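You operate a simulated robot arm through the tools that you are given. There is no shell and no other tool. Be economical: measure what you need, move in short steps, check, and stop when the job is done.

You run a simulated robot arm. Do the job below in one go: nothing can be reset, and whatever is moved stays where it is left.

## Task
Test grey pot J-62 for set, then stand it on the square for its result.
Fine: pot in the tester's dock, arm over, plunger down, arm aside, then move it; the other pots stay untested.

The check looks at the end state, three seconds after you hand in, the way a careful person would. Anything else that was tipped, shoved, dropped, spilled or broken makes it a failure.

## Robot
A 7-joint arm with a two-finger parallel gripper, fixed in place. Base frame: the origin is at the foot of the arm, x ahead of it, y to its left, z up; the work surface is at about z = 0.8. Lengths are in m, angles in degrees, forces in N, time in s.
With the tool pointing down near the work surface it reaches from about 0.3 to 0.7 m from the base axis. Its first joint turns from -66.0 to 66.0 degrees. Payload 1.57 kg.
Tool frame: the origin (TCP) lies between the finger pads and is the grasp point; the fingertips stand 0.03 m ahead of it; z points along the fingers, y is the line along which they close. Largest opening 0.11 m; finger width 0.024, thickness 0.012; the body of the gripper, 0.048 by 0.112 m, starts 0.078 m behind the TCP.
Orientation is told as [roll, pitch, yaw] about the base's x, y, z axes, in that order, counted from this pose: with the fingers straight down and closing along the base's y, the tool's x points along the base's -x, its y along +y and its z along -z.

## Interface
- The arm moves only by the tool apply_moves. Its argument "rows" is a list of rows, each a list of 7 numbers: the shift along the base's x, y, z in units of 250 mm (1.0 is 250 mm), then the turn, a rotation vector about the base's x, y, z in units of 90 degrees (1.0 is 90 degrees), then the gripper command, from -1 (shut) to 1 (fully open), values between in proportion. In form: [[tx, ty, tz, ax, ay, az, claw], ...]. A call has 1 to 12 rows; each row is the pose to reach, as a shift and turn from the pose commanded when the call began. A call with a number of a shift or a turn outside -1 to 1 is refused whole. A row lasts 0.2 s, in which the tool goes at most 0.05 m and 8.6 degrees; a call with a longer step from one row to the next is refused whole, and so is a gripper value outside its range. A pose out of reach is approached as far as the arm can. The call stops where the force on the tool passes 40 N (or 10 N more than at its start, if that is more) or the arm is blocked; 0.2 s more then pass. The fingers move at their own pace (about 0.108 m/s each) and stop on an object; they squeeze with about 37 N. The grip force told is the motor's: it shows also when the fingers shut on nothing. Time passes only in rows, and 0.2 s behind the last, so rows that repeat a pose let the fingers close. The reply holds the time, the measured pose of the TCP, the force on the tool along the base axes, the opening and the grip force, in the units named above and with some noise, with the torque about the TCP (base axes, N m) and any sound that the robot's microphone picked up.
- Cameras (640 x 400 px; columns grow to the right, rows downward): "scene" is fixed at [0.1592, -0.3863, 1.3949]; the picture's right is [0.86, -0.51, 0.00], its down [-0.27, -0.45, -0.85] and it looks along [0.44, 0.73, -0.53] (base axes); focal length 329 px, centre (320, 200). "wrist" rides on the gripper at [0.07, 0.016, -0.141] in the tool frame; the picture's right is [-0.23, 0.97, 0.00], its down [-0.86, -0.20, -0.48] and it looks along [-0.47, -0.11, 0.88] (tool axes); focal length 222 px, centre (320, 200).
- grab_frame(camera): a new picture of that camera. No time passes.
- probe_pixels(camera, pixels): there is no depth. For up to 12 entries [column, row, z] of the newest picture of that camera ("zoom" is the newest enlarged one), the place [x, y] in the base frame at which the ray of that pixel passes the height z, good to about 0.003 m, but the place of the scene camera against the robot may be out by one fixed shift of up to 0.018 m in any direction. No time passes.
- inspect(camera, box): a new picture of the part [left, top, right, bottom] of that camera's present view, enlarged. No time passes.
- job_done(): hands the job in; it is judged then, once.

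Go step by step. Measure first, check grasps and placings, and put right what went wrong. The budget is 80 turns and 46 pictures, counting those below and the enlarged ones. Unless the task says otherwise, let go and move clear before handing in, and close with one line.

The tools are called after "Emit:" as a command line: name --pt "numbers of a row" for each row, then --argument value for the rest, lists and objects as JSON in quotes. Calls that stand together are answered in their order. apply_moves: Moves the arm, as the interface text tells. Its arguments: {"type":"object","properties":{"rows":{"type":"array"}},"required":["rows"]} The other tools are called the same way: grab_frame (camera) takes a picture; probe_pixels (camera, pixels) gives the place at which the rays of pixels pass given heights; inspect (camera, box) takes an enlarged picture of a part of a camera's view; job_done () hands the job in.

At the start:

```text
t: 0.0
tool_pos: [0.3565, 0.1209, 1.1433]
tcp_rot: [0.0, 0.1, 0.0]
ft_force: [-0.1, -0.4, 0.5]
wrist_torque: [-0.01, 0.05, -0.01]
grip_width: 0.11
grasp_force: 0.0
```

scene: 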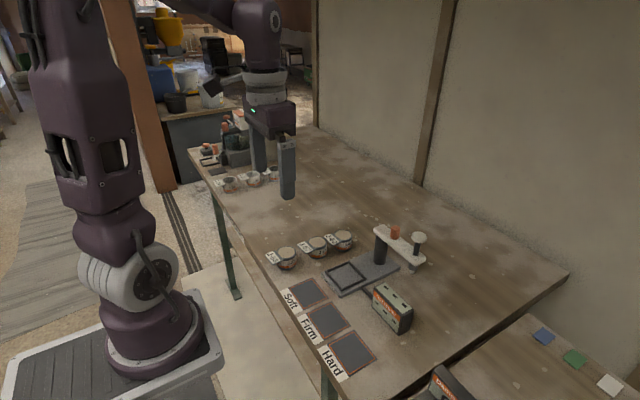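
wrist: 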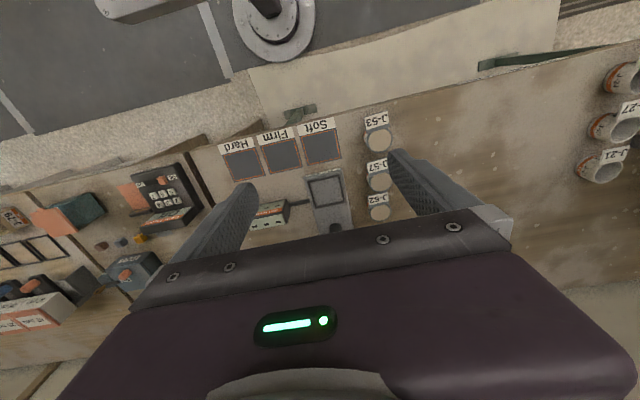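

The scene shows three pots near (287,258), (317,246), (343,240), a tester at about (390,255), and three result squares; the wrist view labels them J-53, J-57 and J-62. I'll enlarge both areas to read the labels and the tester's form.

Emit:
inspect --camera "scene" --box '[250, 210, 450, 335]'

Emit:
inspect --camera "wrist" --box '[210, 100, 410, 240]'

```text
3.20 times, centred on (350, 272) of scene
```

zoom: 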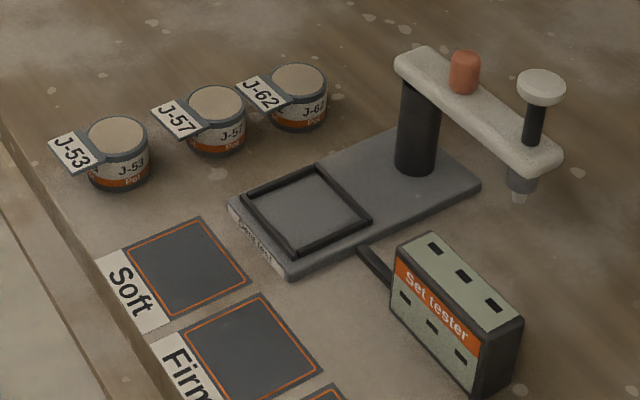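

```text
2.86 times, centred on (310, 170) of wrist
```

zoom: 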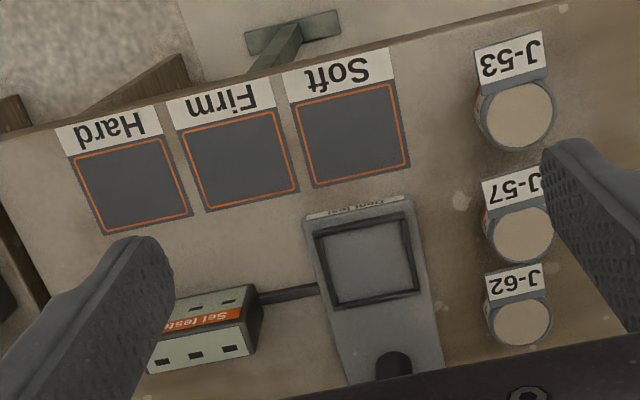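

The labels are clear: J-62 is the farthest pot, and the tester's arm is swung aside with its plunger away from the dock. Now I'll measure the key points in both views.

Emit:
probe_pixels --camera "zoom" --pixels '[[520, 322, 0.84], [487, 322, 0.84], [551, 318, 0.84], [522, 235, 0.84], [515, 115, 0.84], [367, 258, 0.81], [315, 222, 0.815], [408, 210, 0.815], [422, 290, 0.815], [333, 306, 0.815], [350, 133, 0.8], [240, 158, 0.8]]'

Emit:
probe_pixels --camera "scene" --pixels '[[343.1, 235, 0.84], [343.1, 250.5, 0.8], [317.5, 242, 0.84], [286.5, 253, 0.84], [346, 276, 0.81], [380, 264, 0.815], [382, 235, 0.92], [395, 233, 0.93], [419, 237, 0.95], [412, 266, 0.86], [308, 292, 0.8], [419, 237, 0.92]]'

```text
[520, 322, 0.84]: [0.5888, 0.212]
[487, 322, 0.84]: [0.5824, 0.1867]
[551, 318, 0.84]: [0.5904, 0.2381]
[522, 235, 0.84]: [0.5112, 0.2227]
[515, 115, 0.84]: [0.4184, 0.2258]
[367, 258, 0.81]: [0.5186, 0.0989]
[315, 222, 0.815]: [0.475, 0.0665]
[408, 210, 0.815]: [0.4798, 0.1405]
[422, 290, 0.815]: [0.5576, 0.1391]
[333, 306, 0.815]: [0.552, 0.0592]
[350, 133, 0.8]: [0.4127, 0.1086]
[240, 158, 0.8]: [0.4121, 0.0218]
```

```text
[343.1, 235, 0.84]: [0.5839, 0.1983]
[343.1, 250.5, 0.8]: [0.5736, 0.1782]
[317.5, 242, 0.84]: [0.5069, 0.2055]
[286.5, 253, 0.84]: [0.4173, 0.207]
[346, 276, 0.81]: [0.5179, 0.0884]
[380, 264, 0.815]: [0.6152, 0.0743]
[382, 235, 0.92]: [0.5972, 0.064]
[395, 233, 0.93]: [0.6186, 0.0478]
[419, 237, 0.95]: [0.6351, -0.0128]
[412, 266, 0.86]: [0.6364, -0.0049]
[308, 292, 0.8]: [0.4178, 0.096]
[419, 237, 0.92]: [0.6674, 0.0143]
```

The two views agree to within a fixed shift of about 0.012 m in y; J-62 is near (0.586, 0.212) and the dock near (0.517, 0.101). I'll move forward for a wrist view of the tester's post and arm.

Emit:
apply_moves --pt "0.15 -0.05 0 0 0 0 1" --pt "0.3 -0.1 0 0 0 0 1" --pt "0.4 -0.15 0 0 0 0 1" --pt "0.4 -0.15 0 0 0 0 1"

Emit:
grab_frame --camera "wrist"

```text
t: 1.0
tool_pos: [0.4591, 0.0844, 1.1456]
tcp_rot: [-0.1, 0.0, 0.0]
ft_force: [0.4, -0.1, -0.3]
wrist_torque: [0.0, -0.03, -0.04]
grip_width: 0.1103
grasp_force: 0.1
```

```text
41 pictures are left
```

wrist: 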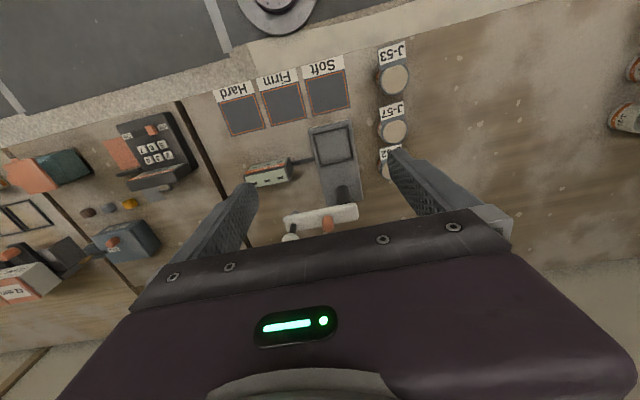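

The tester's arm now shows at about (320,217) with the plunger near (290,238). I'll enlarge it.

Emit:
inspect --camera "wrist" --box '[240, 110, 420, 250]'

Emit:
inspect --camera "scene" --box '[360, 215, 440, 275]'

```text
2.86 times, centred on (330, 180) of wrist
```

zoom: 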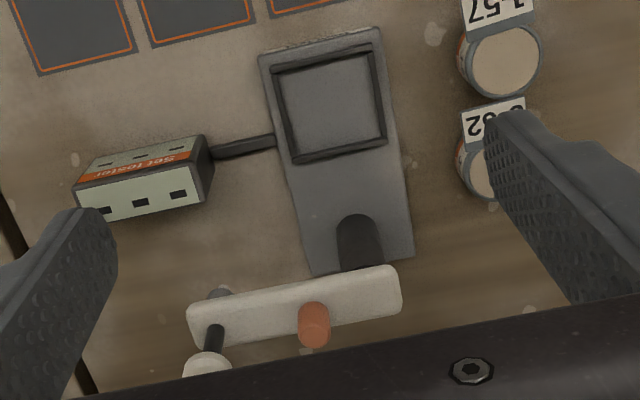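

```text
6.67 times, centred on (400, 245) of scene
```

zoom: 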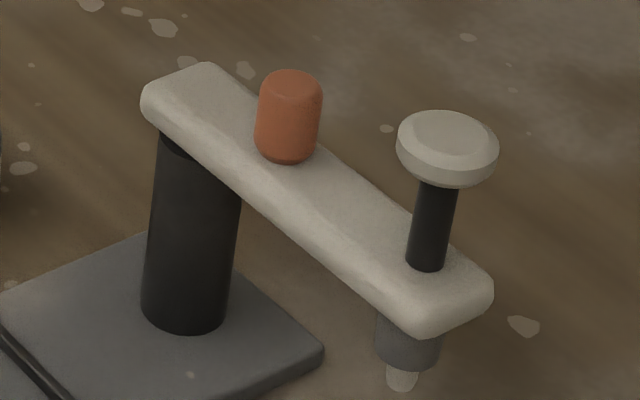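

I'll triangulate the cap, knob and post by probing both views at several heights.

Emit:
probe_pixels --camera "wrist" --pixels '[[290.5, 237, 0.92], [290.5, 237, 0.98], [328, 228, 0.92], [328, 228, 0.98], [328, 217.8, 0.9], [328, 217.8, 0.94], [344, 190.5, 0.81], [358, 212, 0.9], [358, 212, 0.94], [335, 145, 0.81], [387, 167, 0.84]]'

Emit:
probe_pixels --camera "scene" --pixels '[[419, 236, 0.92], [419, 236, 0.98], [395.6, 227, 0.92], [395.6, 227, 0.98], [395, 238.2, 0.9], [395, 238.2, 0.94], [379.7, 262.2, 0.81], [412.3, 272.8, 0.84], [412.3, 272.8, 0.88], [376, 229, 0.9], [376, 229, 0.94]]'

```text
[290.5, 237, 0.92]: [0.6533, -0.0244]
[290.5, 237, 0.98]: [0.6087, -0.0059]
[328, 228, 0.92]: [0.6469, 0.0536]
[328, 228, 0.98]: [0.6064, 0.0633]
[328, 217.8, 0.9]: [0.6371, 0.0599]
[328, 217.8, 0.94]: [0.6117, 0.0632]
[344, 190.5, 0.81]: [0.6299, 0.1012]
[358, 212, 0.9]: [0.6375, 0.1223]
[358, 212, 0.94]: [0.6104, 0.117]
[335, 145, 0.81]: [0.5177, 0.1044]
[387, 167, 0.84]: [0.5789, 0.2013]
```

```text
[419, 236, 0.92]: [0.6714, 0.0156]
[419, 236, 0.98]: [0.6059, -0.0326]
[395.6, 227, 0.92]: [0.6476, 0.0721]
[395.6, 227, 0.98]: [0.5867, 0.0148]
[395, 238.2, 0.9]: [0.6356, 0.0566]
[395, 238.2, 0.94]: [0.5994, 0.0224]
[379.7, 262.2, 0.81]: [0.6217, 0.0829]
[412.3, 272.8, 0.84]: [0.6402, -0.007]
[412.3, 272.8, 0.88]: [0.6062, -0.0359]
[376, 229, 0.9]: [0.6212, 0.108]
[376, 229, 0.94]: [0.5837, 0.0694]
```

Triangulating puts the post near (0.628, 0.100), the plunger cap top near (0.62, -0.01, 0.968), the arm top near z 0.914, and the arm's swing radius at about 0.11, which reaches the dock centre (0.518, 0.104). Next I'll hover over J-62 and check the alignment.

Emit:
apply_moves --pt "0.08 0.09 -0.1 0 0 0 1" --pt "0.16 0.18 -0.22 0 0 0 1" --pt "0.24 0.27 -0.34 0 0 0 1" --pt "0.32 0.36 -0.46 0 0 0 1" --pt "0.4 0.44 -0.58 0 0 0 1" --pt "0.47 0.49 -0.68 0 0 0 1" --pt "0.522 0.514 -0.772 0 0 0 1" --pt "0.522 0.514 -0.772 0 0 0 1"

Emit:
grab_frame --camera "wrist"

```text
t: 2.8
tool_pos: [0.5891, 0.2127, 0.9488]
tcp_rot: [-0.1, -0.1, -0.1]
ft_force: [-1.0, -1.0, 0.5]
wrist_torque: [0.0, 0.02, 0.02]
grip_width: 0.1101
grasp_force: 0.1
```

```text
38 pictures are left
```

wrist: 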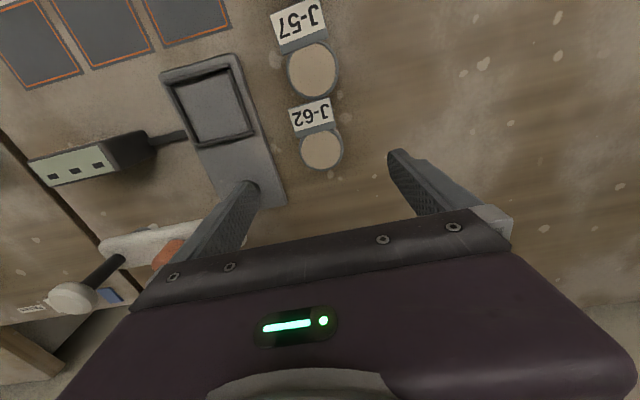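

J-62's lid is at about (321,150), between the fingers. I'll measure it and the dock frame from here.

Emit:
inspect --camera "wrist" --box '[150, 40, 350, 180]'

Emit:
probe_pixels --camera "wrist" --pixels '[[321, 150, 0.84], [300, 150, 0.84], [343, 150, 0.84], [321, 130, 0.84], [321, 170, 0.84], [211, 104, 0.81], [318, 168, 0.8]]'

```text
2.86 times, centred on (250, 110) of wrist
```

zoom: 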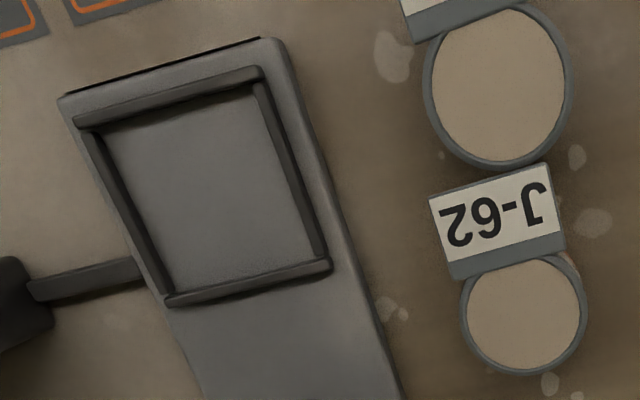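

```text
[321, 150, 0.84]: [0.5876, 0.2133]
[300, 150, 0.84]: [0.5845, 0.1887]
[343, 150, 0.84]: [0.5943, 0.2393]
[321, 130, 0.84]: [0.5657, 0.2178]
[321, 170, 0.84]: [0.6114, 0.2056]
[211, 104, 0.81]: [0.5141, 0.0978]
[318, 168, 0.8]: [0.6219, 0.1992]
```

The lid centre is (0.588, 0.213) and the fingers straddle it well. I'll measure the dock frame's corners and descend to grip with the tips 18 mm above the table, so that they clear the dock's frame later.

Emit:
probe_pixels --camera "zoom" --pixels '[[78, 120, 0.82], [258, 70, 0.82], [330, 265, 0.82], [166, 303, 0.82], [105, 138, 0.812], [252, 92, 0.812], [315, 260, 0.812], [175, 292, 0.812]]'

Emit:
apply_moves --pt "0 0.002 -0.1 0 0 0 1" --pt "0 0.002 -0.2 0 0 0 1" --pt "0 0.002 -0.3 0 0 0 1" --pt "0 0.002 -0.37 0 0 0 1" --pt "0 0.002 -0.408 0 0 0 1" --pt "0 0.002 -0.408 0 0 0 1"

Emit:
grab_frame --camera "wrist"

```text
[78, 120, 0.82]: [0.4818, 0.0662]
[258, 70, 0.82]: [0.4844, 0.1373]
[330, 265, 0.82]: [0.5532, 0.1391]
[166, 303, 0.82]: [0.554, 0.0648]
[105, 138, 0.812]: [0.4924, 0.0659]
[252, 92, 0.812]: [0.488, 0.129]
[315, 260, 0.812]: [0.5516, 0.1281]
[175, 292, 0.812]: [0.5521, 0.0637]
```

```text
t: 4.2
tool_pos: [0.589, 0.2122, 0.8475]
tcp_rot: [0.1, -0.1, 0.0]
ft_force: [-0.6, 0.4, -0.5]
wrist_torque: [0.04, 0.02, 0.0]
grip_width: 0.1098
grasp_force: 0.0
```

```text
36 pictures are left
```

wrist: 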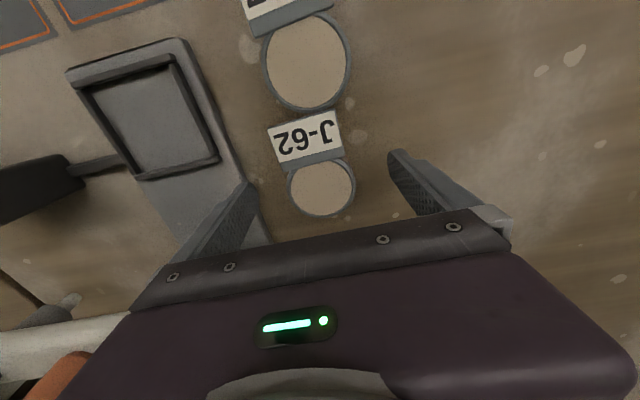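

The lid at (321,188) coincides with the TCP's image (320,195). The frame corners put the dock centre at about (0.519, 0.101). I'm closing on the pot.

Emit:
apply_moves --pt "0 0 0 0 0 0 0.3" --pt "0 0 0 0 0 0 -0.3" --pt "0 0 0 0 0 0 -0.6" --pt "0 0 0 0 0 0 -0.6"

Emit:
grab_frame --camera "wrist"

```text
t: 5.2
tool_pos: [0.59, 0.2122, 0.8481]
tcp_rot: [-0.1, 0.1, 0.0]
ft_force: [-0.4, -0.7, 0.0]
wrist_torque: [-0.05, -0.03, 0.0]
grip_width: 0.0506
grasp_force: 36.7
```

```text
35 pictures are left
```

wrist: 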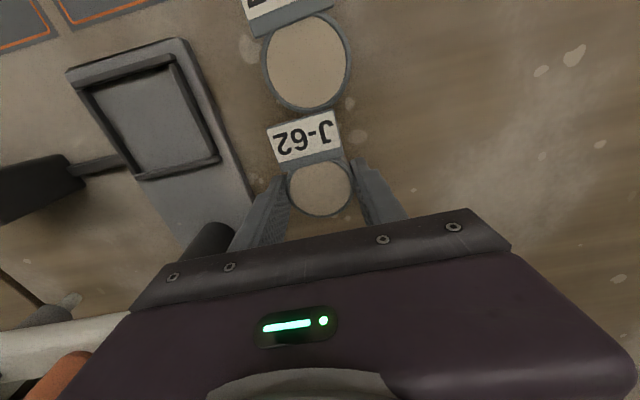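

The fingers hold the pot at 0.0506 m with 36.7 N. I'll lift it and carry it to above the dock.

Emit:
apply_moves --pt "0 0 0.1 0 0 0 -0.6" --pt "0 0 0.2 0 0 0 -0.6" --pt "0 0 0.3 0 0 0 -0.6" --pt "0 -0.13 0.32 0 0 0 -0.6" --pt "-0.09 -0.26 0.32 0 0 0 -0.6" --pt "-0.18 -0.36 0.32 0 0 0 -0.6" --pt "-0.272 -0.444 0.28 0 0 0 -0.6" --pt "-0.272 -0.444 0.28 0 0 0 -0.6"

Emit:
grab_frame --camera "wrist"

Emit:
inspect --camera "scene" --box '[290, 190, 450, 290]'

```text
t: 7.0
tool_pos: [0.5193, 0.1024, 0.9172]
tcp_rot: [-0.1, 0.0, 0.0]
ft_force: [0.5, 0.3, -0.8]
wrist_torque: [0.0, 0.0, -0.03]
grip_width: 0.0507
grasp_force: 37.4
```

```text
34 pictures are left
```

wrist: 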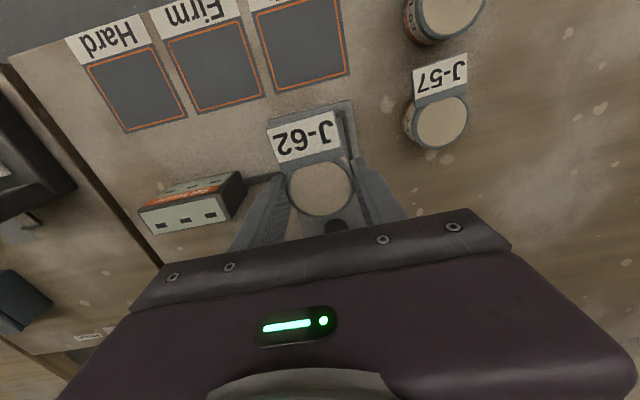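

```text
4.00 times, centred on (370, 240) of scene
```

zoom: 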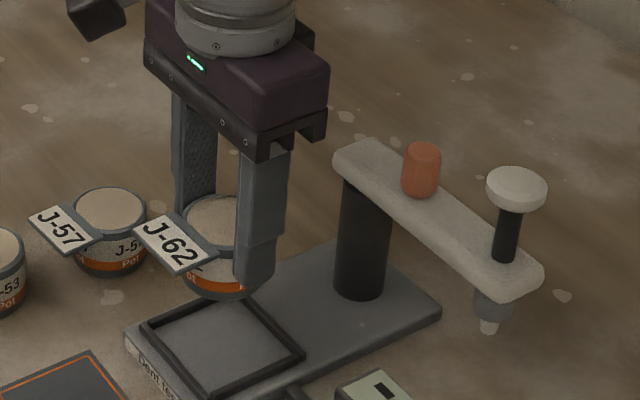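

The pot hangs level above the dock. I'll lower it to just above the plate, then ease down in small steps watching the force.

Emit:
apply_moves --pt "0 0 -0.1 0 0 0 -0.6" --pt "0 0 -0.18 0 0 0 -0.6" --pt "0 0 -0.208 0 0 0 -0.6" --pt "0 0 -0.22 0 0 0 -0.6"

Emit:
inspect --camera "scene" --box '[290, 215, 410, 290]'

```text
t: 8.0
tool_pos: [0.521, 0.1035, 0.8627]
tcp_rot: [0.1, 0.0, 0.1]
ft_force: [0.3, -0.4, -0.7]
wrist_torque: [0.03, 0.02, 0.0]
grip_width: 0.0506
grasp_force: 36.5
```

```text
5.33 times, centred on (350, 252) of scene
```

zoom: 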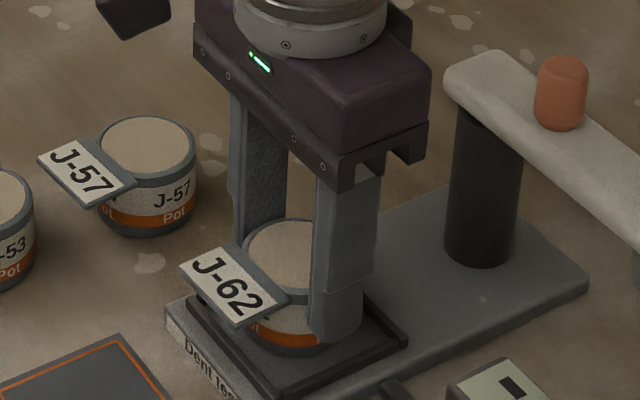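

The pot is inside the frame with no contact yet (force about 0, z 0.863). I'll ease further down.

Emit:
apply_moves --pt "0 0 -0.008 0 0 0 -0.6" --pt "0 0 -0.014 0 0 0 -0.6" --pt "0 0 -0.014 0 0 0 -0.6"

```text
t: 8.8
tool_pos: [0.5195, 0.1018, 0.8592]
tcp_rot: [0.0, 0.0, 0.0]
ft_force: [-5.5, -1.4, 25.0]
wrist_torque: [0.02, 0.24, -0.02]
grip_width: 0.0506
grasp_force: 36.6
```

A 25 N upward force shows that the pot stands on the dock plate. I'll relieve it slightly, open the fingers moderately and rise.

Emit:
apply_moves --pt "0 0 0.008 0 0 0 -0.6" --pt "0 0 0.008 0 0 0 0.2" --pt "0 0 0.008 0 0 0 0.5" --pt "0 0 0.008 0 0 0 0.5" --pt "0 0 0.1 0 0 0 0.5" --pt "0 0 0.25 0 0 0 0.5" --pt "0 0 0.42 0 0 0 0.5" --pt "0 0 0.6 0 0 0 0.5" --pt "0 0 0.6 0 0 0 0.5"

Emit:
inspect --camera "scene" --box '[290, 190, 450, 290]'

Emit:
grab_frame --camera "wrist"

```text
t: 10.8
tool_pos: [0.5213, 0.1027, 1.0091]
tcp_rot: [0.0, 0.0, 0.0]
ft_force: [-0.3, -0.6, -0.6]
wrist_torque: [0.01, 0.0, 0.01]
grip_width: 0.0823
grasp_force: 0.0
```

```text
4.00 times, centred on (370, 240) of scene
```

zoom: 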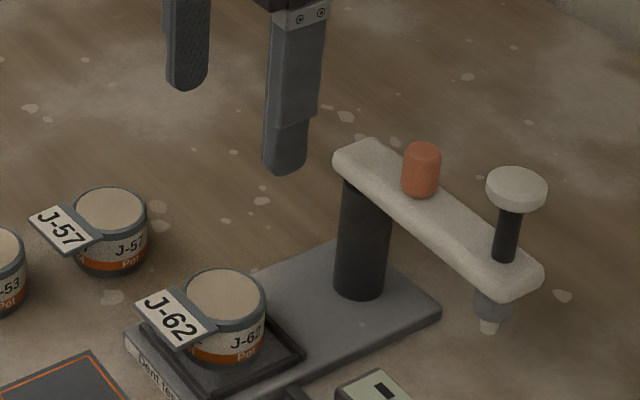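

```text
30 pictures are left
```

wrist: 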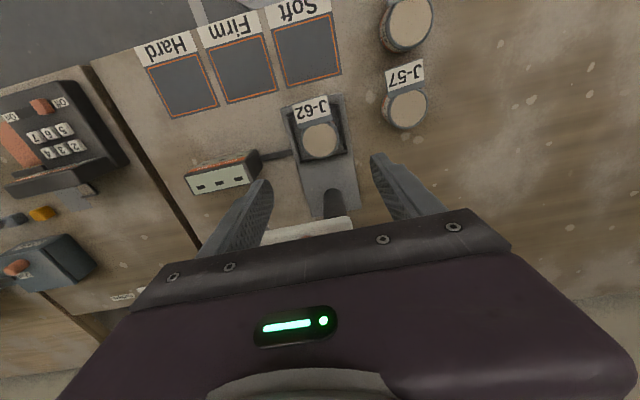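

J-62 sits in the dock frame, upright. Next I'll close the fingers and move to the far (+x) side of the tester's arm at about (0.672, 0.025), staying above the cap until I'm past the arm.

Emit:
apply_moves --pt "0 0 0.12 0 0 0 -1" --pt "0.1 -0.06 0.14 0 0 0 -1" --pt "0.22 -0.14 0.14 0 0 0 -1" --pt "0.36 -0.2 0.14 0 0 0 -1" --pt "0.5 -0.27 0.14 0 0 0 -1" --pt "0.612 -0.306 0.14 0 0 0 -1" --pt "0.612 -0.306 0.14 0 0 0 -1"

Emit:
grab_frame --camera "wrist"

Emit:
inspect --camera "scene" --box '[330, 170, 490, 270]'

```text
t: 12.4
tool_pos: [0.6721, 0.0236, 1.0432]
tcp_rot: [-0.1, 0.1, 0.2]
ft_force: [-0.1, 0.1, 0.3]
wrist_torque: [-0.01, 0.0, 0.02]
grip_width: 0.0
grasp_force: 21.0
```

```text
29 pictures are left
```

wrist: 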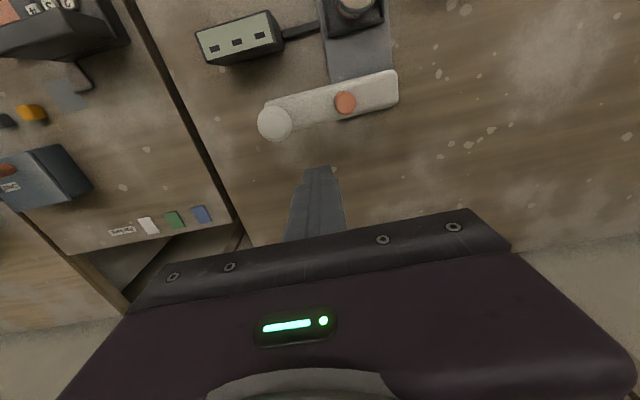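

```text
4.00 times, centred on (410, 220) of scene
```

zoom: 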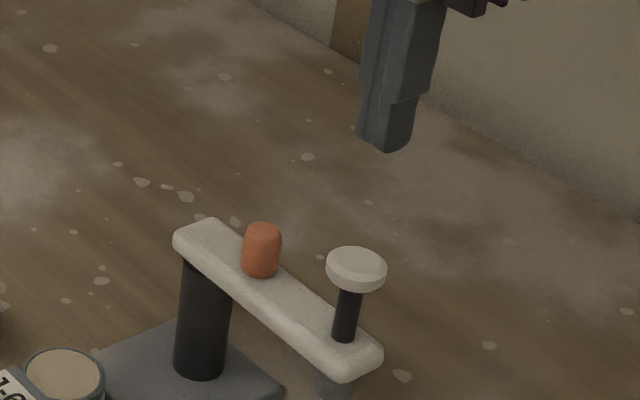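

The whole arm now shows: cap at (275,124), knob at (345,102), pivot end at (385,90). I'll measure these before descending.

Emit:
probe_pixels --camera "wrist" --pixels '[[275, 124, 0.966], [345, 102, 0.948], [385, 90, 0.914], [398, 75, 0.914], [398, 102, 0.914], [267, 100, 0.914], [300, 131, 0.914], [295, 95, 0.914], [360, 118, 0.914], [374, 112, 0.914]]'

```text
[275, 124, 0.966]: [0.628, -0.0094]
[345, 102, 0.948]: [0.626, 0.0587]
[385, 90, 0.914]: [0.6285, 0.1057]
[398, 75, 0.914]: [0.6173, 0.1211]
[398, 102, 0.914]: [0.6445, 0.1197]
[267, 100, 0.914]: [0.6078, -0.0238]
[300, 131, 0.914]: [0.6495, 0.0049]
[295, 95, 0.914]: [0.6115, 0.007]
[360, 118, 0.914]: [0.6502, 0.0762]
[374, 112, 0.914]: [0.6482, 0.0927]
```

The arm's +x side is at x≈0.649 and the pivot at (0.629, 0.102), with plunger radius 0.111, which matches the dock centre. I'll descend beside it, fingertip at z≈0.895.

Emit:
apply_moves --pt "0 0 -0.15 0 0 0 -1" --pt "0 0 -0.3 0 0 0 -1" --pt "0 0 -0.42 0 0 0 -1" --pt "0 0 -0.479 0 0 0 -1" --pt "0 0 -0.479 0 0 0 -1"

Emit:
inspect --camera "scene" --box '[330, 190, 490, 290]'

```text
t: 13.6
tool_pos: [0.6739, 0.0251, 0.9236]
tcp_rot: [0.0, 0.0, 0.0]
ft_force: [0.1, -0.8, 0.3]
wrist_torque: [-0.02, -0.01, -0.01]
grip_width: 0.0
grasp_force: 21.5
```

```text
4.00 times, centred on (410, 240) of scene
```

zoom: 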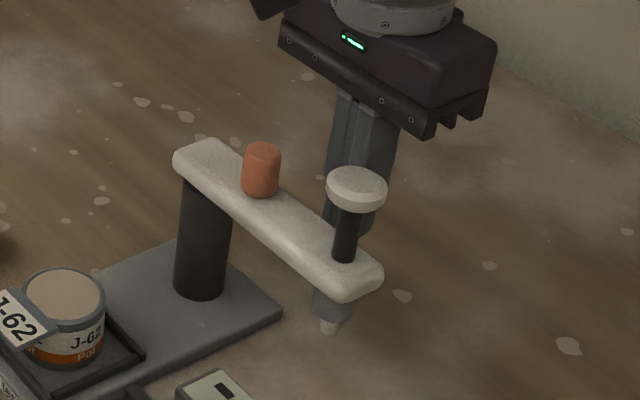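

The closed fingers stand beside the arm at its own height, clear of the cap. I'll push it round along an arc, the first half now.

Emit:
apply_moves --pt "-0.052 0.008 0 0 0 0 -1" --pt "-0.08 0 0 0 0 0 -1" --pt "-0.106 -0.008 0 0 0 0 -1" --pt "-0.134 -0.012 0 0 0 0 -1" --pt "-0.162 -0.015 0 0 0 0 -1" --pt "-0.19 -0.015 0 0 0 0 -1" --pt "-0.218 -0.012 0 0 0 0 -1" --pt "-0.246 -0.008 0 0 0 0 -1" --pt "-0.273 0.001 0 0 0 0 -1"

Emit:
inspect --camera "scene" --box '[310, 190, 470, 290]'

Emit:
grab_frame --camera "wrist"

```text
t: 15.6
tool_pos: [0.6049, 0.0242, 0.9238]
tcp_rot: [0.0, 0.0, 0.0]
ft_force: [-0.2, -0.7, -0.4]
wrist_torque: [0.0, 0.0, -0.02]
grip_width: 0.0
grasp_force: 21.7
```

```text
4.00 times, centred on (390, 240) of scene
```

zoom: 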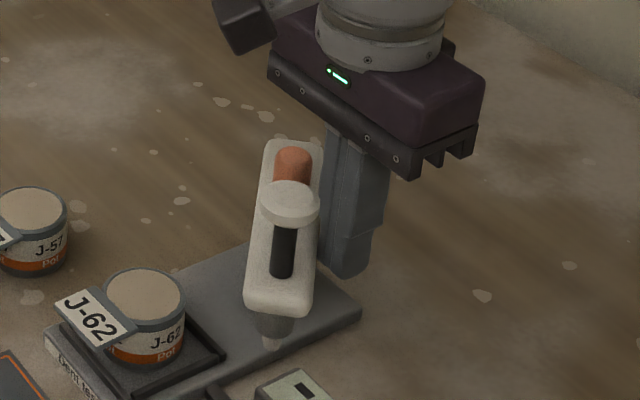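

```text
25 pictures are left
```

wrist: 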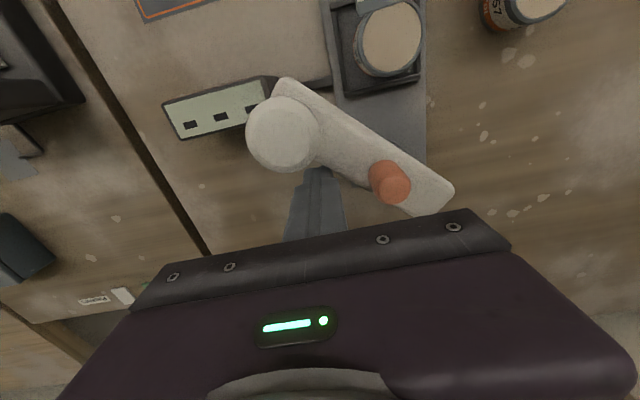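

The arm swings with no measurable resistance, now about halfway. I'll continue along the arc to just short of the end.

Emit:
apply_moves --pt "-0.026 0.011 0 0 0 0 -1" --pt "-0.052 0.022 0 0 0 0 -1" --pt "-0.076 0.037 0 0 0 0 -1" --pt "-0.099 0.053 0 0 0 0 -1" --pt "-0.12 0.072 0 0 0 0 -1" --pt "-0.14 0.092 0 0 0 0 -1" --pt "-0.158 0.114 0 0 0 0 -1" --pt "-0.174 0.137 0 0 0 0 -1" --pt "-0.187 0.16 0 0 0 0 -1"

Emit:
inspect --camera "scene" --box '[290, 190, 450, 290]'

Emit:
grab_frame --camera "wrist"

```text
t: 17.6
tool_pos: [0.558, 0.0647, 0.9242]
tcp_rot: [0.0, 0.0, 0.0]
ft_force: [-0.5, -0.5, -0.2]
wrist_torque: [-0.01, -0.02, 0.0]
grip_width: 0.0
grasp_force: 21.4
```

```text
4.00 times, centred on (370, 240) of scene
```

zoom: 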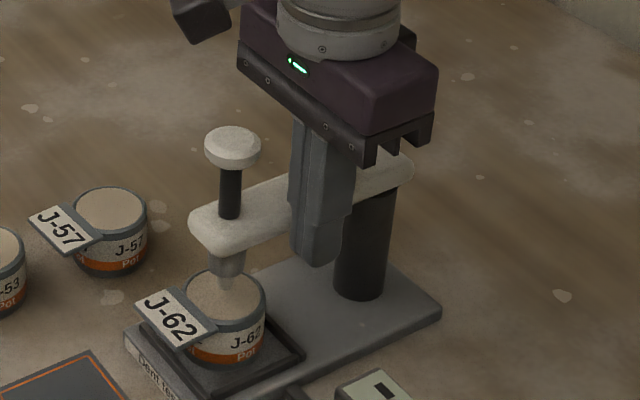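

```text
23 pictures are left
```

wrist: 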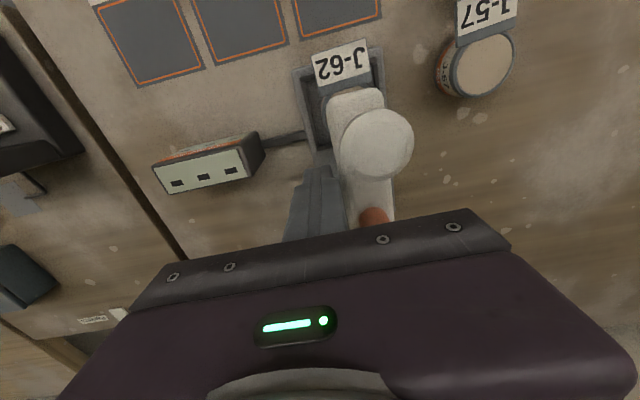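

The arm is now nearly over the dock, with the cap at (377,144). I'll measure its position against the pot centre.

Emit:
probe_pixels --camera "wrist" --pixels '[[377, 144, 0.966], [342, 95, 0.914], [383, 95, 0.914], [372, 216, 0.948], [392, 200, 0.914]]'

Emit:
probe_pixels --camera "scene" --pixels '[[348, 226.5, 0.966], [346.5, 261, 0.863], [346, 264, 0.852]]'

```text
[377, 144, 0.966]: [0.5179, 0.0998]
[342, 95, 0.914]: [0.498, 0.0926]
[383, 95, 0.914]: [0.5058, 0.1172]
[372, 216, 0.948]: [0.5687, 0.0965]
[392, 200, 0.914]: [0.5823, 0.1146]
```

```text
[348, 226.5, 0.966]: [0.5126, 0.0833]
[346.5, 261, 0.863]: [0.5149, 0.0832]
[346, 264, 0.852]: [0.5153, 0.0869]
```

The cap is at (0.518, 0.100), right over the pot centre. I'll back off, rise and go above the cap.

Emit:
apply_moves --pt "0 -0.08 0 0 0 0 -1" --pt "0 -0.08 0.15 0 0 0 -1" --pt "0 -0.08 0.3 0 0 0 -1" --pt "0 -0.08 0.44 0 0 0 -1" --pt "-0.08 0.03 0.44 0 0 0 -1" --pt "-0.156 0.139 0.4 0 0 0 -1" --pt "-0.156 0.139 0.36 0 0 0 -1" --pt "-0.156 0.139 0.36 0 0 0 -1"

Emit:
inspect --camera "scene" --box '[290, 180, 450, 340]'

```text
t: 19.4
tool_pos: [0.5191, 0.1014, 1.0142]
tcp_rot: [0.1, 0.0, 0.1]
ft_force: [-0.6, 0.0, -0.8]
wrist_torque: [-0.01, 0.01, -0.02]
grip_width: 0.0001
grasp_force: 21.1
```

```text
2.50 times, centred on (370, 260) of scene
```

zoom: 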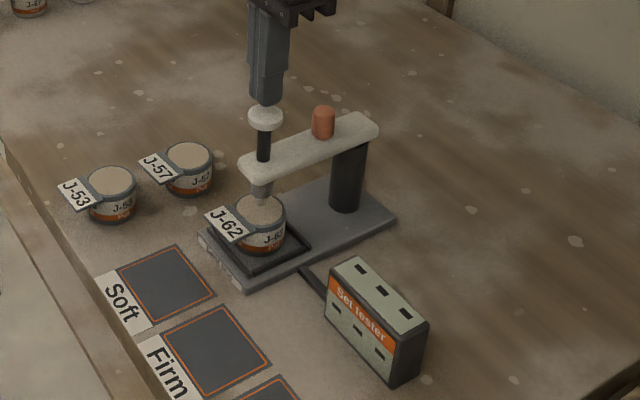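

The closed fingertips are right above the cap; the tester's lamps are all dark. I'll press down in small steps.

Emit:
apply_moves --pt "0 0 -0.03 0 0 0 -1" --pt "0 0 -0.05 0 0 0 -1" --pt "0 0 -0.066 0 0 0 -1" --pt "0 0 -0.082 0 0 0 -1" --pt "0 0 -0.098 0 0 0 -1"

Emit:
inspect --camera "scene" --box '[290, 200, 430, 340]'

```text
t: 20.6
tool_pos: [0.5204, 0.1006, 0.9887]
tcp_rot: [0.0, -0.1, -0.1]
ft_force: [2.5, 0.0, 2.5]
wrist_torque: [0.0, -0.05, 0.0]
grip_width: 0.0
grasp_force: 21.2
```

```text
2.86 times, centred on (360, 270) of scene
```

zoom: 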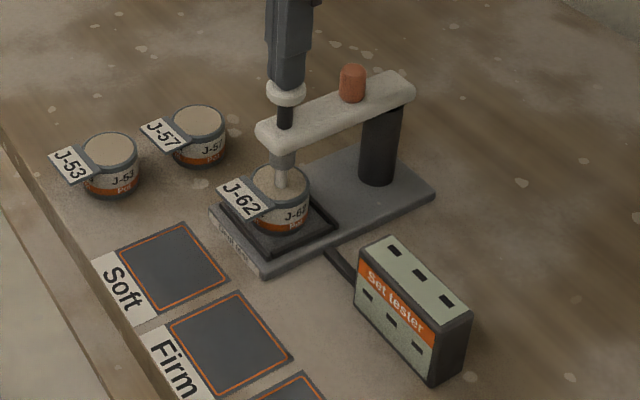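

The plunger is going down, with 2.5 N so far; its tip is at the pot's surface and the lamps are dark. I'll press further.

Emit:
apply_moves --pt "0 0 -0.012 0 0 0 -1" --pt "0 0 -0.024 0 0 0 -1" --pt "0 0 -0.036 0 0 0 -1" --pt "0 0 -0.036 0 0 0 -1"

Emit:
inspect --camera "scene" --box '[290, 200, 430, 340]'

```text
t: 21.6
tool_pos: [0.5196, 0.1012, 0.9808]
tcp_rot: [0.0, -0.1, 0.0]
ft_force: [-1.9, -1.1, 3.1]
wrist_torque: [0.0, 0.05, -0.04]
grip_width: 0.0
grasp_force: 21.2
```

```text
2.86 times, centred on (360, 270) of scene
```

zoom: 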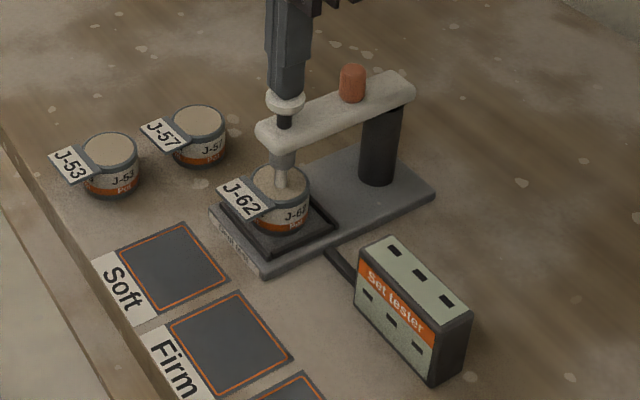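

Still only about 3 N at z 0.981 and no lamp yet. I'll continue down.

Emit:
apply_moves --pt "0 0 -0.012 0 0 0 -1" --pt "0 0 -0.024 0 0 0 -1" --pt "0 0 -0.036 0 0 0 -1" --pt "0 0 -0.048 0 0 0 -1" --pt "0 0 -0.048 0 0 0 -1"

Emit:
inspect --camera "scene" --box '[290, 200, 430, 340]'

```text
t: 22.8
tool_pos: [0.5198, 0.1004, 0.9682]
tcp_rot: [0.0, 0.0, 0.0]
ft_force: [-2.8, 0.8, 5.5]
wrist_torque: [0.0, 0.07, 0.05]
grip_width: 0.0
grasp_force: 21.9
```

```text
2.86 times, centred on (360, 270) of scene
```

zoom: 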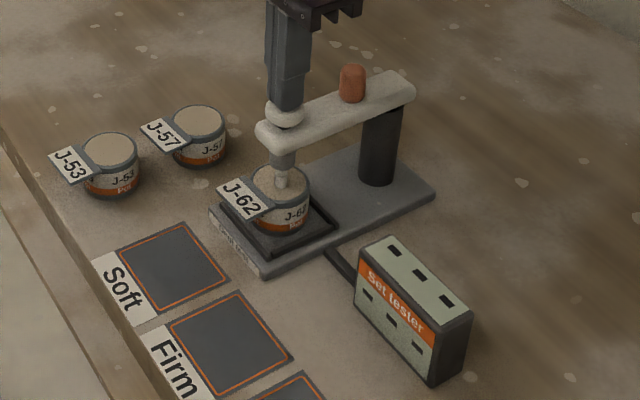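

The force is up to 5.5 N with the cap close to the arm, and still no lamp. I'll press to the stop of the plunger.

Emit:
apply_moves --pt "0 0 -0.012 0 0 0 -1" --pt "0 0 -0.024 0 0 0 -1" --pt "0 0 -0.036 0 0 0 -1" --pt "0 0 -0.048 0 0 0 -1" --pt "0 0 -0.06 0 0 0 -1" --pt "0 0 -0.06 0 0 0 -1"

Emit:
inspect --camera "scene" --box '[290, 200, 430, 340]'

```text
t: 23.6
tool_pos: [0.5193, 0.1002, 0.9644]
tcp_rot: [0.0, -0.2, 0.1]
ft_force: [-8.8, -0.6, 26.4]
wrist_torque: [0.0, 0.34, -0.11]
grip_width: 0.0
grasp_force: 21.4
stopped in row 3: the force on the tool passed its limit at 45 N (the readings are from after the stop); the commanded pose is now the measured one
```

```text
2.86 times, centred on (360, 270) of scene
```

zoom: 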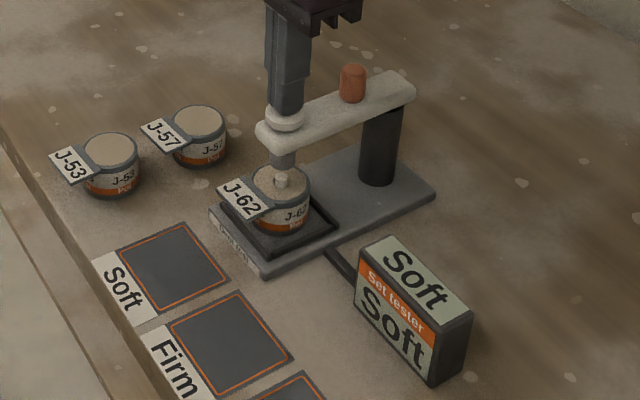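

The tester now shows "Soft" on both faces, so J-62's square is Soft. I'll release the plunger by rising and then check that it has sprung back.

Emit:
apply_moves --pt "0 0 0.06 0 0 0 -1" --pt "0 0 0.18 0 0 0 -1" --pt "0 0 0.34 0 0 0 -1" --pt "0.07 0.1 0.34 0 0 0 -1" --pt "0.139 0.199 0.34 0 0 0 -1" --pt "0.139 0.199 0.34 0 0 0 -1"

Emit:
inspect --camera "scene" --box '[290, 200, 430, 340]'

Emit:
grab_frame --camera "wrist"

```text
t: 25.0
tool_pos: [0.5565, 0.1493, 1.0457]
tcp_rot: [-0.1, -0.2, -0.1]
ft_force: [0.2, 1.7, -0.2]
wrist_torque: [-0.01, 0.0, -0.05]
grip_width: 0.0001
grasp_force: 21.5
```

```text
2.86 times, centred on (360, 270) of scene
```

zoom: 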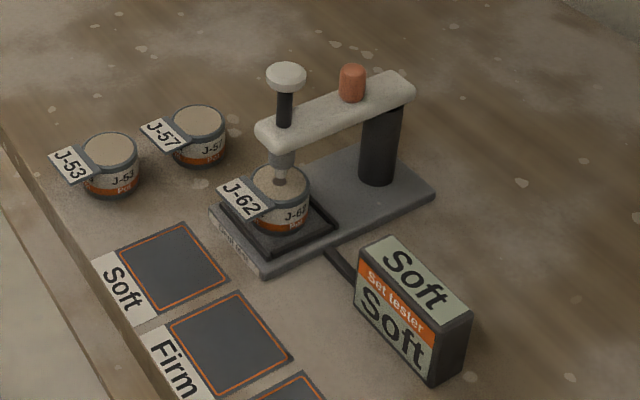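

```text
16 pictures are left
```

wrist: 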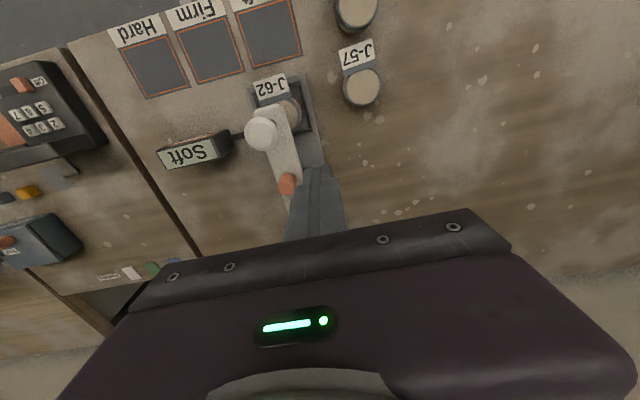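

The plunger has sprung back and the reading stays at "Soft". I'll descend on the arm's +y side.

Emit:
apply_moves --pt "0 0 -0.15 0 0 0 -1" --pt "0 0 -0.3 0 0 0 -1" --pt "0 0 -0.44 0 0 0 -1" --pt "0 0 -0.498 0 0 0 -1" --pt "0 0 -0.498 0 0 0 -1"

```text
t: 26.2
tool_pos: [0.5534, 0.1507, 0.9217]
tcp_rot: [0.0, -0.2, 0.0]
ft_force: [-0.5, 0.2, -0.1]
wrist_torque: [0.01, -0.03, 0.0]
grip_width: 0.0001
grasp_force: 21.4
```

Beside the arm with no contact. I'll push it back along the mirrored arc.

Emit:
apply_moves --pt "0 -0.05 0 0 0 0 -1" --pt "0 -0.072 0 0 0 0 -1" --pt "-0.009 -0.1 0 0 0 0 -1" --pt "-0.016 -0.126 0 0 0 0 -1" --pt "-0.02 -0.154 0 0 0 0 -1" --pt "-0.023 -0.182 0 0 0 0 -1" --pt "-0.022 -0.21 0 0 0 0 -1" --pt "-0.02 -0.238 0 0 0 0 -1" --pt "-0.014 -0.265 0 0 0 0 -1" --pt "-0.007 -0.293 0 0 0 0 -1" --pt "0.004 -0.32 0 0 0 0 -1" --pt "0.015 -0.345 0 0 0 0 -1"

Emit:
apply_moves --pt "0.015 -0.024 0 0 0 0 -1" --pt "0.031 -0.047 0 0 0 0 -1" --pt "0.05 -0.069 0 0 0 0 -1" --pt "0.069 -0.088 0 0 0 0 -1" --pt "0.092 -0.106 0 0 0 0 -1" --pt "0.115 -0.122 0 0 0 0 -1" --pt "0.14 -0.136 0 0 0 0 -1" --pt "0.165 -0.147 0 0 0 0 -1"

Emit:
inspect --camera "scene" --box '[290, 190, 450, 340]'

```text
t: 28.8
tool_pos: [0.5591, 0.0628, 0.9236]
tcp_rot: [0.0, -0.2, 0.0]
ft_force: [-0.6, 0.0, 0.1]
wrist_torque: [0.01, 0.02, 0.03]
grip_width: 0.0002
grasp_force: 20.9
```

```text
t: 30.6
tool_pos: [0.5985, 0.0269, 0.9231]
tcp_rot: [0.1, -0.1, 0.0]
ft_force: [-8.4, 2.0, 2.0]
wrist_torque: [0.02, 0.16, 0.06]
grip_width: 0.0001
grasp_force: 21.7
```

```text
2.67 times, centred on (370, 265) of scene
```

zoom: 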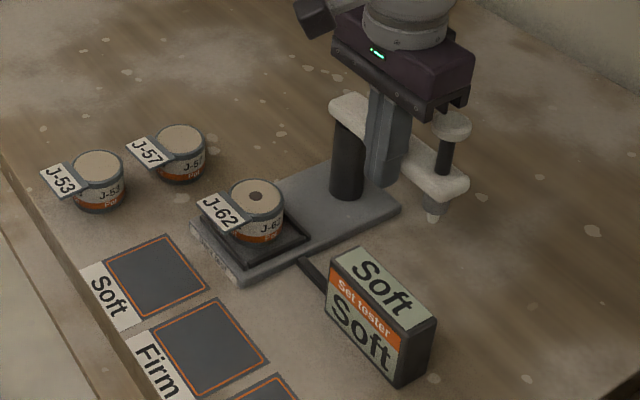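

The arm is aside against its stop (8 N), the box reads "Soft", and J-62 shows its dent. I'll back off, rise, open and hover over J-62.

Emit:
apply_moves --pt "-0.05 0 0 0 0 0 -1" --pt "-0.05 0 0.16 0 0 0 -1" --pt "-0.05 0 0.32 0 0 0 -1" --pt "-0.1 0.06 0.44 0 0 0 0" --pt "-0.2 0.16 0.44 0 0 0 0.5" --pt "-0.28 0.25 0.36 0 0 0 0.5" --pt "-0.32 0.298 0.2 0 0 0 0.5" --pt "-0.32 0.298 0.1 0 0 0 0.5" --pt "-0.32 0.298 0.1 0 0 0 0.5"

Emit:
grab_frame --camera "wrist"

```text
t: 32.6
tool_pos: [0.5184, 0.1012, 0.9484]
tcp_rot: [0.1, -0.1, 0.0]
ft_force: [0.0, 0.7, 0.0]
wrist_torque: [0.03, 0.02, 0.01]
grip_width: 0.0826
grasp_force: 0.1
```

```text
14 pictures are left
```

wrist: 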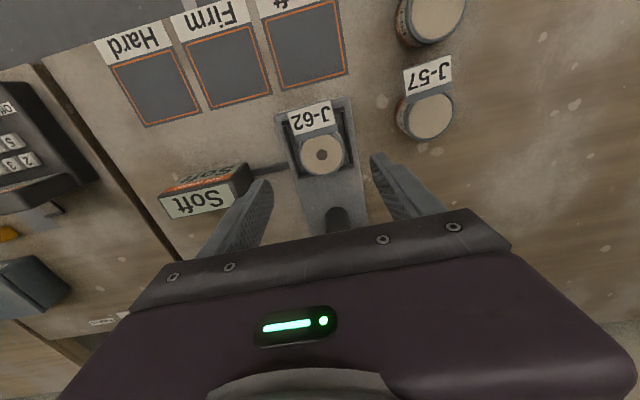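

J-62 is centred at about (322,155) between the open fingers. I'll measure the pot and the Soft square's corners.

Emit:
probe_pixels --camera "wrist" --pixels '[[322, 155, 0.851], [262, 17, 0.801], [332, 2, 0.801], [347, 73, 0.801], [274, 91, 0.801], [304, 46, 0.801], [431, 116, 0.84], [437, 18, 0.84]]'

Emit:
inspect --camera "wrist" --box '[180, 0, 360, 180]'

```text
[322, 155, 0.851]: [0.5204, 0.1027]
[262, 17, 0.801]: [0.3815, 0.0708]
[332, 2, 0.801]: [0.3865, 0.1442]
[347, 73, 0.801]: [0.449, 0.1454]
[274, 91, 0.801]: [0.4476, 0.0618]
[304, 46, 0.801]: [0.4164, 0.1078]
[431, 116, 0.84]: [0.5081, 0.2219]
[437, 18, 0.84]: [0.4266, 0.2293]
```

```text
2.22 times, centred on (270, 90) of wrist
```

zoom: 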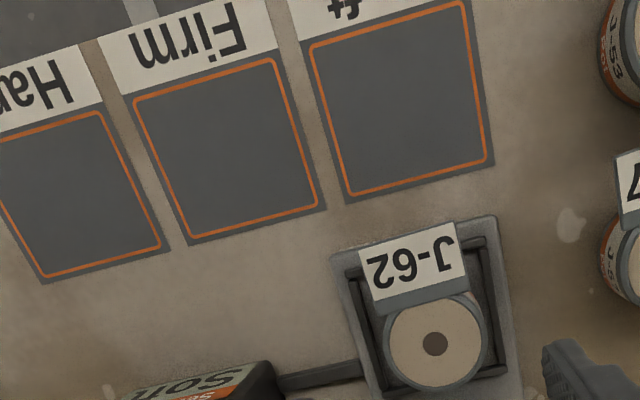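

The pot is at (0.520, 0.102) and the Soft square's centre at about (0.416, 0.107). I'll descend and grip J-62.

Emit:
apply_moves --pt "0.004 0.003 -0.12 0 0 0 0.5" --pt "0.004 0.003 -0.24 0 0 0 0.5" --pt "0.004 0.003 -0.32 0 0 0 0.5" --pt "0.004 0.003 -0.35 0 0 0 0.5" --pt "0.004 0.003 -0.35 0 0 0 0.0" --pt "0.004 0.003 -0.35 0 0 0 -0.6" --pt "0.004 0.003 -0.35 0 0 0 -0.6" --pt "0.004 0.003 -0.35 0 0 0 -0.6"

```text
t: 34.4
tool_pos: [0.5224, 0.102, 0.8615]
tcp_rot: [0.0, -0.2, 0.0]
ft_force: [0.2, 1.1, -0.4]
wrist_torque: [-0.02, -0.02, 0.02]
grip_width: 0.0507
grasp_force: 37.5
```

Gripped again at 0.0507 m. I'll lift the pot and carry it over the Soft square.

Emit:
apply_moves --pt "0 0 0.08 0 0 0 -0.6" --pt "0 0 0.18 0 0 0 -0.6" --pt "0 0 0.26 0 0 0 -0.6" --pt "-0.1 0.005 0.26 0 0 0 -0.6" --pt "-0.22 0.012 0.26 0 0 0 -0.6" --pt "-0.34 0.019 0.26 0 0 0 -0.6" --pt "-0.416 0.019 0.22 0 0 0 -0.6" --pt "-0.416 0.019 0.12 0 0 0 -0.6" --pt "-0.416 0.019 0.03 0 0 0 -0.6" --pt "-0.416 0.019 -0.015 0 0 0 -0.6" --pt "-0.416 0.019 -0.03 0 0 0 -0.6"

Emit:
inspect --camera "scene" --box '[250, 215, 400, 325]'

Emit:
grab_frame --camera "wrist"

```text
t: 36.8
tool_pos: [0.4168, 0.1066, 0.8531]
tcp_rot: [-0.1, -0.3, 0.1]
ft_force: [-0.4, 0.5, -0.9]
wrist_torque: [0.0, 0.0, 0.01]
grip_width: 0.0506
grasp_force: 36.9
```

```text
3.64 times, centred on (325, 270) of scene
```

zoom: 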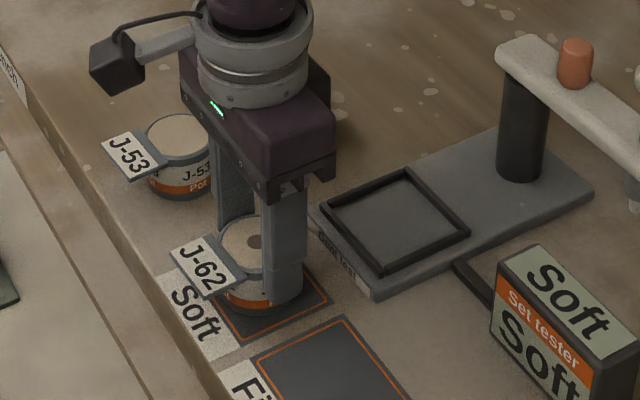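

```text
11 pictures are left
```

wrist: 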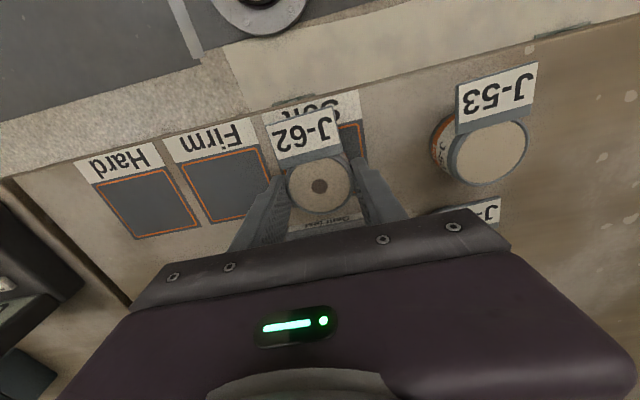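

J-62 is just above the Soft square, well inside its border. I'll ease it down until contact.

Emit:
apply_moves --pt "0 0 -0.008 0 0 0 -0.6" --pt "0 0 -0.014 0 0 0 -0.6" --pt "0 0 -0.014 0 0 0 -0.6"

```text
t: 37.6
tool_pos: [0.4166, 0.1057, 0.8486]
tcp_rot: [0.0, -0.2, 0.0]
ft_force: [-3.3, 0.5, 19.6]
wrist_torque: [0.04, 0.21, -0.01]
grip_width: 0.0506
grasp_force: 37.0
```

A 19.6 N contact force shows that the pot is standing on the square. I'll relieve it, open and rise.

Emit:
apply_moves --pt "0 0 0.006 0 0 0 -0.6" --pt "0 0 0.006 0 0 0 0.2" --pt "0 0 0.006 0 0 0 0.5" --pt "0 0 0.006 0 0 0 0.5" --pt "0 0 0.1 0 0 0 0.5" --pt "0 0 0.25 0 0 0 0.5" --pt "0 0 0.42 0 0 0 0.5" --pt "0 0 0.6 0 0 0 0.5" --pt "0 0 0.76 0 0 0 0.5" --pt "0 0 0.76 0 0 0 0.5"

Emit:
grab_frame --camera "scene"

Emit:
inspect --camera "scene" --box '[250, 210, 450, 335]'

```text
t: 39.8
tool_pos: [0.4173, 0.1093, 1.0388]
tcp_rot: [0.0, -0.2, 0.0]
ft_force: [-0.1, 0.6, 0.5]
wrist_torque: [-0.01, 0.01, -0.04]
grip_width: 0.0825
grasp_force: 0.1
```

```text
10 pictures are left
```

scene: 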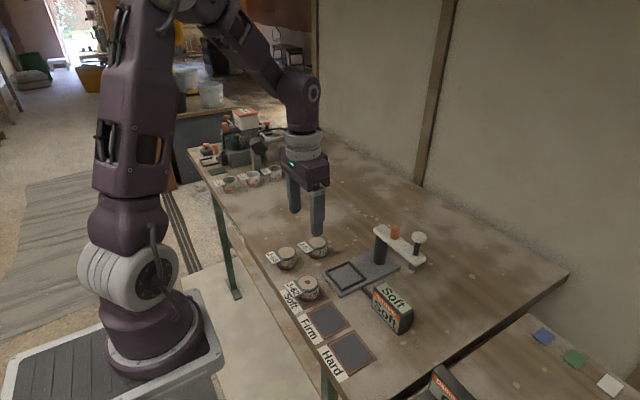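

```text
3.20 times, centred on (350, 272) of scene
```

zoom: 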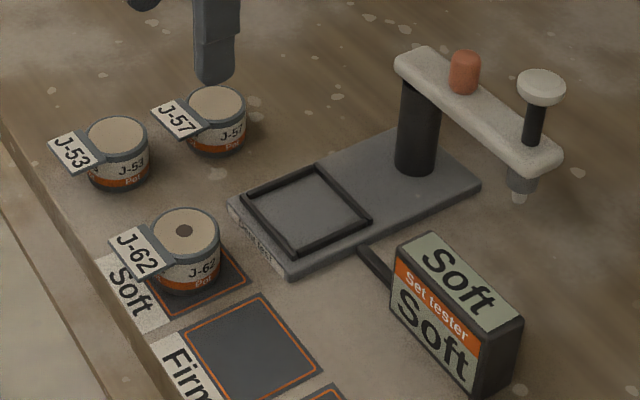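

J-62 stands upright inside the Soft square (pot base about (187,273) in the enlarged view, square centre (186,268)). The tester's arm is aside, the other pots are where they were, and the gripper is clear, so I'm handing in.

Emit:
job_done

```text
The job is handed in.
```

J-62 tested "Soft" and now stands upright on the Soft square. The tester's arm is back aside, and J-53 and J-57 were left untouched and untested.
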